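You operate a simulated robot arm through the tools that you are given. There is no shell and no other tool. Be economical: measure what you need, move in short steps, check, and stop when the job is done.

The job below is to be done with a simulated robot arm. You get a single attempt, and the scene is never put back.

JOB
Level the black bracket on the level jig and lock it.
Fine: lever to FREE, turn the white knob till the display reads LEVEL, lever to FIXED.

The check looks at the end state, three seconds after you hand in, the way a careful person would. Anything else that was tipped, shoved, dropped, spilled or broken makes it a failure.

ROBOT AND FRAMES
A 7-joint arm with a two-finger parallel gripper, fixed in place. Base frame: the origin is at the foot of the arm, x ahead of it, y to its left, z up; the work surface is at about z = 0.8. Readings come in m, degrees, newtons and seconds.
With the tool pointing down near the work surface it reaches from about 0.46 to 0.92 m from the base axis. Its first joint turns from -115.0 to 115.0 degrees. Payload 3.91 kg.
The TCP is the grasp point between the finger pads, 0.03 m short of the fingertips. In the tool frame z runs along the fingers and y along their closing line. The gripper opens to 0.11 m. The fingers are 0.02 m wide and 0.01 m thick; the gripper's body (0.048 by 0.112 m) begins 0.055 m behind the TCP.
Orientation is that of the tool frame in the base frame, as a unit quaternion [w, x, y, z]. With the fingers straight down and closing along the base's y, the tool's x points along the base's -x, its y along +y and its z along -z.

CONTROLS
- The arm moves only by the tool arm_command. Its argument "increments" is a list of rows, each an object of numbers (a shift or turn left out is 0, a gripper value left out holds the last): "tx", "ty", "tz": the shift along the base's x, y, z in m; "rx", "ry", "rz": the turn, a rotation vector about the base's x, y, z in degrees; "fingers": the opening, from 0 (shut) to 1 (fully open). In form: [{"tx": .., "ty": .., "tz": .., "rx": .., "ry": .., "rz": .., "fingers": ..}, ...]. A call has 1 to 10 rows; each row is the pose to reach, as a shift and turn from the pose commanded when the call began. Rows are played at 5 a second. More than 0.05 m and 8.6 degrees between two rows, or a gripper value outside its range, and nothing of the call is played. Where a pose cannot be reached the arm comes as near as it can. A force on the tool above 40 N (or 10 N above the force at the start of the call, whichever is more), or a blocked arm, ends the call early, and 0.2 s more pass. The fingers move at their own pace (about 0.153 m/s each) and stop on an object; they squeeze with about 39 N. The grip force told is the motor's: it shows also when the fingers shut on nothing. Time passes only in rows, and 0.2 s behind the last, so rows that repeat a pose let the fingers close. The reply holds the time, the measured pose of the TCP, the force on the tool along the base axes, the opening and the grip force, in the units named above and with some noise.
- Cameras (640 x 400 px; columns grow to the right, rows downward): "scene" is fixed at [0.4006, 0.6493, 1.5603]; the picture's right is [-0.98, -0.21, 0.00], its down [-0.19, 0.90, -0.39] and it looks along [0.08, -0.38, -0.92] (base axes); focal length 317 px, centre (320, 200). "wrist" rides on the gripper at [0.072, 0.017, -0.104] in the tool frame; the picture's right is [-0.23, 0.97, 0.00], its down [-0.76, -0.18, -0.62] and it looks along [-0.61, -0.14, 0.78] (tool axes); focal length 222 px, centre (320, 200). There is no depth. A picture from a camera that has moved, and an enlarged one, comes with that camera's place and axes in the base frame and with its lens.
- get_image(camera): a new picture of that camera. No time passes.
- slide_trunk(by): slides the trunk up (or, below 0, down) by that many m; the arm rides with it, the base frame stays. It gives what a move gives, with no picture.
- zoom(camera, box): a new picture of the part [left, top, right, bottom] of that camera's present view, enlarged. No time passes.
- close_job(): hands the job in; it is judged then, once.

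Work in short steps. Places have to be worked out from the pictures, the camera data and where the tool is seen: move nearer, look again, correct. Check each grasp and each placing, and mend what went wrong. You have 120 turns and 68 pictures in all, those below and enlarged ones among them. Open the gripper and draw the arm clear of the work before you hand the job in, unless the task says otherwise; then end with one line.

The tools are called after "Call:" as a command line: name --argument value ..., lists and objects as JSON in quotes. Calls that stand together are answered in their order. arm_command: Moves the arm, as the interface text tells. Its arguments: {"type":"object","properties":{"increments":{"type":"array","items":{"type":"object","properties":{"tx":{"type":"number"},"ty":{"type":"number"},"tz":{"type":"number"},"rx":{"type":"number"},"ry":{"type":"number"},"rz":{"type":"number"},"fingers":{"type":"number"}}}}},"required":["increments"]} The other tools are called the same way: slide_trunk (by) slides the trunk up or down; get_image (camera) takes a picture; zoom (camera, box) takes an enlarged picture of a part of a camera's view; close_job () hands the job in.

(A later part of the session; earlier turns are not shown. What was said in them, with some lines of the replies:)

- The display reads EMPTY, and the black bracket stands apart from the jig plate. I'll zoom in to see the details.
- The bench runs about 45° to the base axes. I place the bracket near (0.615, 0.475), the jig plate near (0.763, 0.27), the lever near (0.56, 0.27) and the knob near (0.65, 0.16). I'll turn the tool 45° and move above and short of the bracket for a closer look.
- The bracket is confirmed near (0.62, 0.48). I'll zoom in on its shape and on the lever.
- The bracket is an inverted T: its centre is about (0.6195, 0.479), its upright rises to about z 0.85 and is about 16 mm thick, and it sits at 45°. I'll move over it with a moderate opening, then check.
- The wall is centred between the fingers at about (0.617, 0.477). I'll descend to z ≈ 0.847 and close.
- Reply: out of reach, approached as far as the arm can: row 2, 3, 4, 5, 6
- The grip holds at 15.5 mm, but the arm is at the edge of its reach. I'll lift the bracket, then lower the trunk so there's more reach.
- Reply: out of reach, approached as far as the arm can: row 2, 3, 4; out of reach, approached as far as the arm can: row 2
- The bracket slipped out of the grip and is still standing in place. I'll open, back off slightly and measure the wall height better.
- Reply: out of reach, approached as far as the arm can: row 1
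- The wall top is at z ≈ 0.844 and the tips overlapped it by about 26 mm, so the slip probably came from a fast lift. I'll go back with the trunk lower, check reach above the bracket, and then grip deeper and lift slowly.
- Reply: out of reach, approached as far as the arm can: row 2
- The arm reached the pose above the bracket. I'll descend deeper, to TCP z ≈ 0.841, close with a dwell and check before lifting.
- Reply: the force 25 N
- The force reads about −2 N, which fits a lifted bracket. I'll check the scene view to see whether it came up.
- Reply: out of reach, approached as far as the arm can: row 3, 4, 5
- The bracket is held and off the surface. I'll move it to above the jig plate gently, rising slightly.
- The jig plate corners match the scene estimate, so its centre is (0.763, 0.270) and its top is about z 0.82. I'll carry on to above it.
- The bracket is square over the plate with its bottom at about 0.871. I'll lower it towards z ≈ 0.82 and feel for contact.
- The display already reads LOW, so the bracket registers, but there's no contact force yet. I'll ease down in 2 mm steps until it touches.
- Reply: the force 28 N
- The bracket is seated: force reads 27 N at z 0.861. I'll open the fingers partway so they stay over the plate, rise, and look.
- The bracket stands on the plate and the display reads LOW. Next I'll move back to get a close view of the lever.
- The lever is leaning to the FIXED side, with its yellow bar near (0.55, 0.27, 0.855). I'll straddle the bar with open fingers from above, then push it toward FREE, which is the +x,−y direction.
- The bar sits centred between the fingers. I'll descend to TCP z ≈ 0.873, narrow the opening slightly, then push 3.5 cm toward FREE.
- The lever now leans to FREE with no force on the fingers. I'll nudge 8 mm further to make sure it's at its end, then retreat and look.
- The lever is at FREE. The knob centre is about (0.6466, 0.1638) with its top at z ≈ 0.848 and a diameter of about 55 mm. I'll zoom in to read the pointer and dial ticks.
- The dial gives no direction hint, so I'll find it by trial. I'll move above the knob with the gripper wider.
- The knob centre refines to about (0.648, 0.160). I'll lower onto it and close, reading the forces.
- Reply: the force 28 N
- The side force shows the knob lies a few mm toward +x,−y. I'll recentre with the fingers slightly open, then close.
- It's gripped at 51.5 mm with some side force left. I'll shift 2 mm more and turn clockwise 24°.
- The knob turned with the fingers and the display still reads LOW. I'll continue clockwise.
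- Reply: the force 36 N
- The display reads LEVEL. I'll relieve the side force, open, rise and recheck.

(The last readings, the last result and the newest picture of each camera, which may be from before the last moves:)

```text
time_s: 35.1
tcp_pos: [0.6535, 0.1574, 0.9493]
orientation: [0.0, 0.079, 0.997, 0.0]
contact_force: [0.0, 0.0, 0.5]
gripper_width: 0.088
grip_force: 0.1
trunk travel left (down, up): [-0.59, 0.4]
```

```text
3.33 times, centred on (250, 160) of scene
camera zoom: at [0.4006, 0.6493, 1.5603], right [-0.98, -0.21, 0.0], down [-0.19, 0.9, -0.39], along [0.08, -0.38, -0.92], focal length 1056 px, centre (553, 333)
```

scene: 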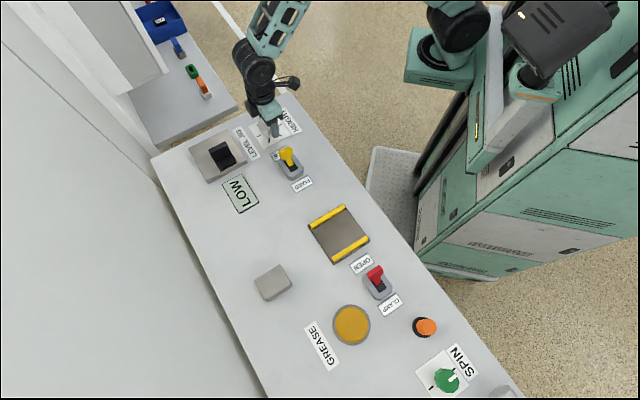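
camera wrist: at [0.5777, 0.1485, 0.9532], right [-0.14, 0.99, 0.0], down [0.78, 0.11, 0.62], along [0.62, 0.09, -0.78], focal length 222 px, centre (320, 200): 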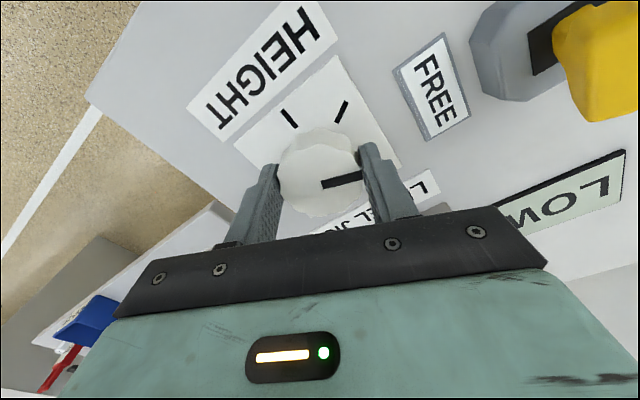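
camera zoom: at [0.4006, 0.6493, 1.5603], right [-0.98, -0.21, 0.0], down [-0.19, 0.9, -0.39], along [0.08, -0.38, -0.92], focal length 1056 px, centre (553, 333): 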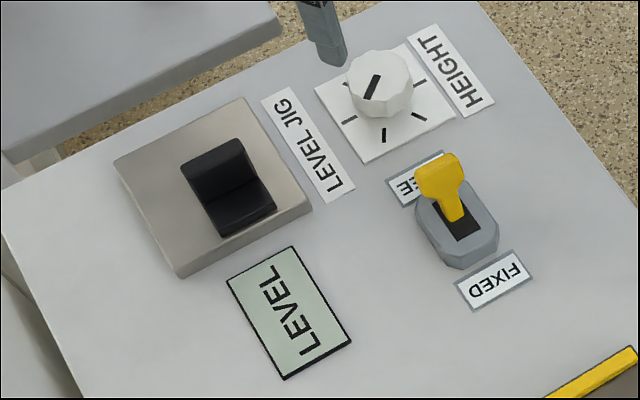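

LEVEL holds after release. I'll turn back to 45° and move above the lever bar, now near (0.574, 0.255).

Call:
arm_command --increments '[{"tx": -0.01, "ty": 0.012, "rz": 7.5}, {"tx": -0.022, "ty": 0.028, "rz": 15}, {"tx": -0.034, "ty": 0.042, "rz": 22.5}, {"tx": -0.046, "ty": 0.057, "rz": 30, "fingers": 0.5}, {"tx": -0.058, "ty": 0.072, "rz": 37.5}, {"tx": -0.07, "ty": 0.086, "rz": 45}, {"tx": -0.0795, "ty": 0.0976, "tz": -0.02, "rz": 54}]'

Call:
get_image --camera "wrist"

```text
refused: row 7 steps farther than a row can; nothing moved
```

```text
26 pictures are left
camera wrist: at [0.5835, 0.187, 1.054], right [0.38, 0.93, 0.0], down [0.73, -0.29, 0.62], along [0.58, -0.23, -0.78], focal length 222 px, centre (320, 200)
```

wrist: 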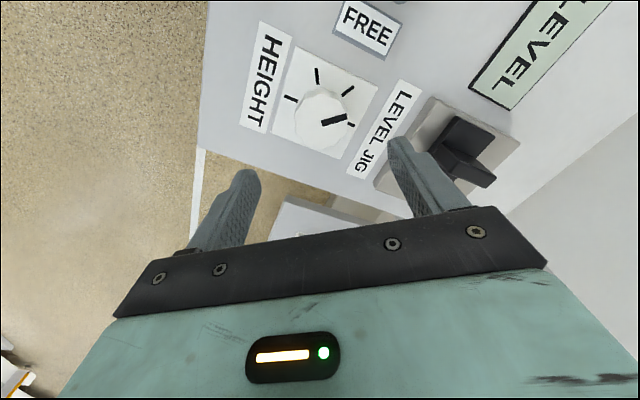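

One row's turn was slightly over the limit, so I'll resend with smaller steps.

Call:
arm_command --increments '[{"tx": -0.01, "ty": 0.012, "rz": 7.8}, {"tx": -0.022, "ty": 0.028, "rz": 15.6}, {"tx": -0.034, "ty": 0.042, "rz": 23.4}, {"tx": -0.046, "ty": 0.057, "rz": 31.2, "fingers": 0.5}, {"tx": -0.058, "ty": 0.072, "rz": 39}, {"tx": -0.07, "ty": 0.086, "rz": 46.5}, {"tx": -0.0795, "ty": 0.0976, "tz": -0.02, "rz": 54}]'

Call:
get_image --camera "wrist"

```text
time_s: 36.7
tcp_pos: [0.5738, 0.2561, 0.9313]
orientation: [-0.001, -0.383, 0.924, -0.001]
contact_force: [0.0, -0.5, 0.3]
gripper_width: 0.0549
grip_force: 0.2
trunk travel left (down, up): [-0.59, 0.4]
```

```text
25 pictures are left
camera wrist: at [0.5088, 0.2166, 1.0353], right [-0.53, 0.85, 0.0], down [0.66, 0.42, 0.62], along [0.53, 0.33, -0.78], focal length 222 px, centre (320, 200)
```

wrist: 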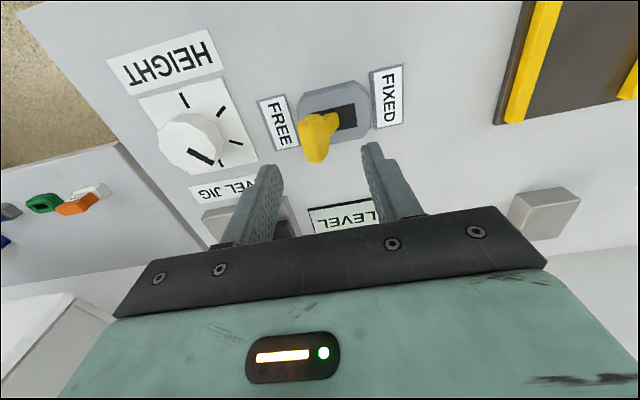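

The bar is between the fingers. I'll descend, narrow the opening, and push toward FIXED (−x,+y).

Call:
arm_command --increments '[{"tz": -0.03}, {"tz": -0.057}, {"tz": -0.057, "fingers": 0.35}]'

Call:
arm_command --increments '[{"tx": -0.005, "ty": 0.005}, {"tx": -0.01, "ty": 0.01}, {"tx": -0.015, "ty": 0.015}, {"tx": -0.02, "ty": 0.02}, {"tx": -0.025, "ty": 0.025}]'

Call:
arm_command --increments '[{"tx": -0.003, "ty": 0.003}, {"tx": -0.006, "ty": 0.006}]'

Call:
zoom --camera "wrist" --box '[200, 50, 440, 200]'

```text
time_s: 37.5
tcp_pos: [0.5733, 0.2556, 0.8727]
orientation: [-0.001, -0.383, 0.924, -0.001]
contact_force: [-0.4, -0.9, 0.7]
gripper_width: 0.0387
grip_force: 0.0
trunk travel left (down, up): [-0.59, 0.4]
```

```text
time_s: 38.7
tcp_pos: [0.5482, 0.2808, 0.8736]
orientation: [-0.001, -0.383, 0.924, -0.001]
contact_force: [0.2, -0.2, 0.1]
gripper_width: 0.0386
grip_force: 0.0
trunk travel left (down, up): [-0.59, 0.4]
```

```text
time_s: 39.3
tcp_pos: [0.5431, 0.2852, 0.8733]
orientation: [-0.001, -0.381, 0.925, -0.002]
contact_force: [6.4, -9.9, 5.3]
gripper_width: 0.044
grip_force: 5.8
trunk travel left (down, up): [-0.59, 0.4]
```

```text
2.67 times, centred on (320, 125) of wrist
camera zoom: at [0.48, 0.2465, 0.9773], right [-0.53, 0.85, 0.0], down [0.67, 0.41, 0.62], along [0.53, 0.33, -0.78], focal length 592 px, centre (320, 400)
```

zoom: 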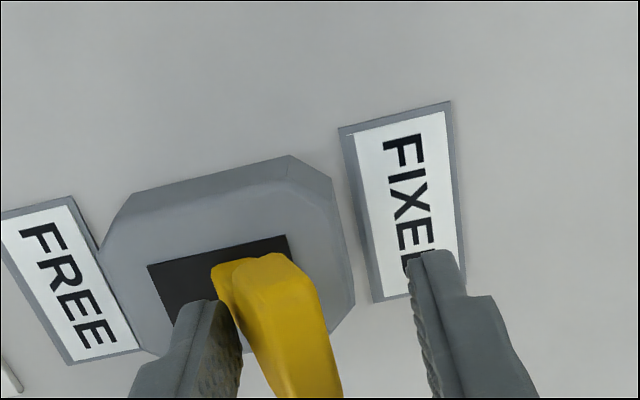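

The lever is at its FIXED end stop. I'll back the fingers off the bar, rise clear, and check everything.

Call:
arm_command --increments '[{"tx": 0.007, "ty": -0.007}, {"tx": 0.007, "ty": -0.007, "tz": 0.04}, {"tx": 0.007, "ty": -0.007, "tz": 0.085}, {"tx": -0.02, "ty": -0.02, "tz": 0.13}, {"tx": -0.05, "ty": -0.03, "tz": 0.16, "fingers": 1}, {"tx": -0.08, "ty": -0.03, "tz": 0.19}]'

Call:
get_image --camera "scene"

Call:
zoom --camera "scene" --box '[180, 100, 320, 220]'

```text
refused: row 4 steps farther than a row can; nothing moved
```

```text
23 pictures are left
```

scene: 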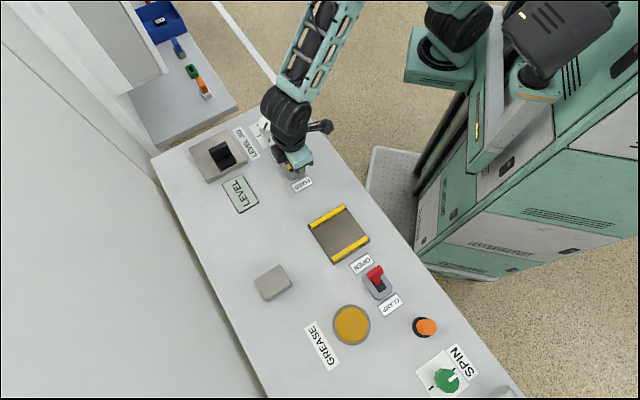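

```text
3.33 times, centred on (250, 160) of scene
camera zoom: at [0.4006, 0.6493, 1.5603], right [-0.98, -0.21, 0.0], down [-0.19, 0.9, -0.39], along [0.08, -0.38, -0.92], focal length 1056 px, centre (553, 333)
```

zoom: 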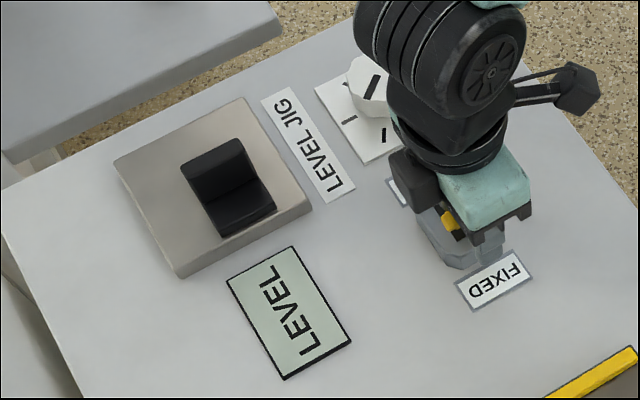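

The call was refused because one step was too long, so I'll resend the retreat with shorter ones.

Call:
arm_command --increments '[{"tx": 0.007, "ty": -0.007}, {"tx": 0.007, "ty": -0.007, "tz": 0.035}, {"tx": 0.007, "ty": -0.007, "tz": 0.075}, {"tx": -0.01, "ty": -0.017, "tz": 0.11}, {"tx": -0.035, "ty": -0.03, "tz": 0.14, "fingers": 1}, {"tx": -0.07, "ty": -0.03, "tz": 0.17}]'

Call:
zoom --camera "scene" --box '[180, 100, 320, 220]'

Call:
get_image --camera "wrist"

```text
time_s: 40.7
tcp_pos: [0.4699, 0.2568, 1.0397]
orientation: [-0.002, -0.383, 0.924, -0.001]
contact_force: [0.7, -0.3, -0.7]
gripper_width: 0.1101
grip_force: 0.0
trunk travel left (down, up): [-0.59, 0.4]
```

```text
3.33 times, centred on (250, 160) of scene
camera zoom: at [0.4006, 0.6493, 1.5603], right [-0.98, -0.21, 0.0], down [-0.19, 0.9, -0.39], along [0.08, -0.38, -0.92], focal length 1056 px, centre (553, 333)
```

zoom: 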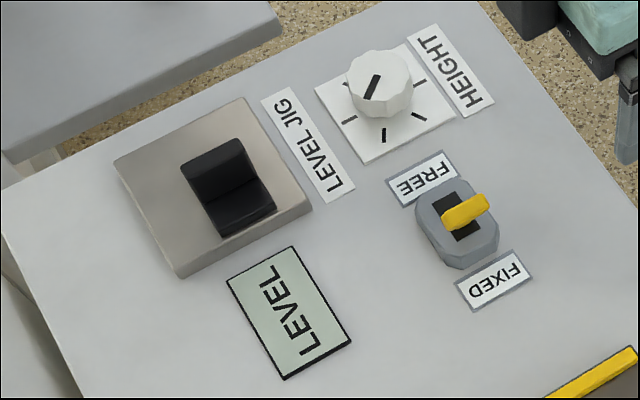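

```text
20 pictures are left
camera wrist: at [0.4067, 0.2179, 1.1444], right [-0.53, 0.85, 0.0], down [0.67, 0.41, 0.62], along [0.53, 0.33, -0.78], focal length 222 px, centre (320, 200)
```

wrist: 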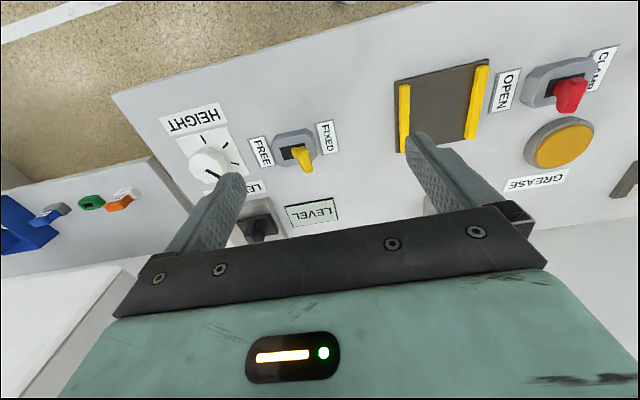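

The bracket stands on the jig, the display reads LEVEL, the lever is at FIXED, and nothing else has been moved. The gripper is open and clear, so I'll hand in.

Call:
close_job

```text
The job is handed in.
```

The black bracket is on the level jig, the display reads LEVEL, and the lever is locked at FIXED; the bracket slipped once on the first lift but stayed standing.
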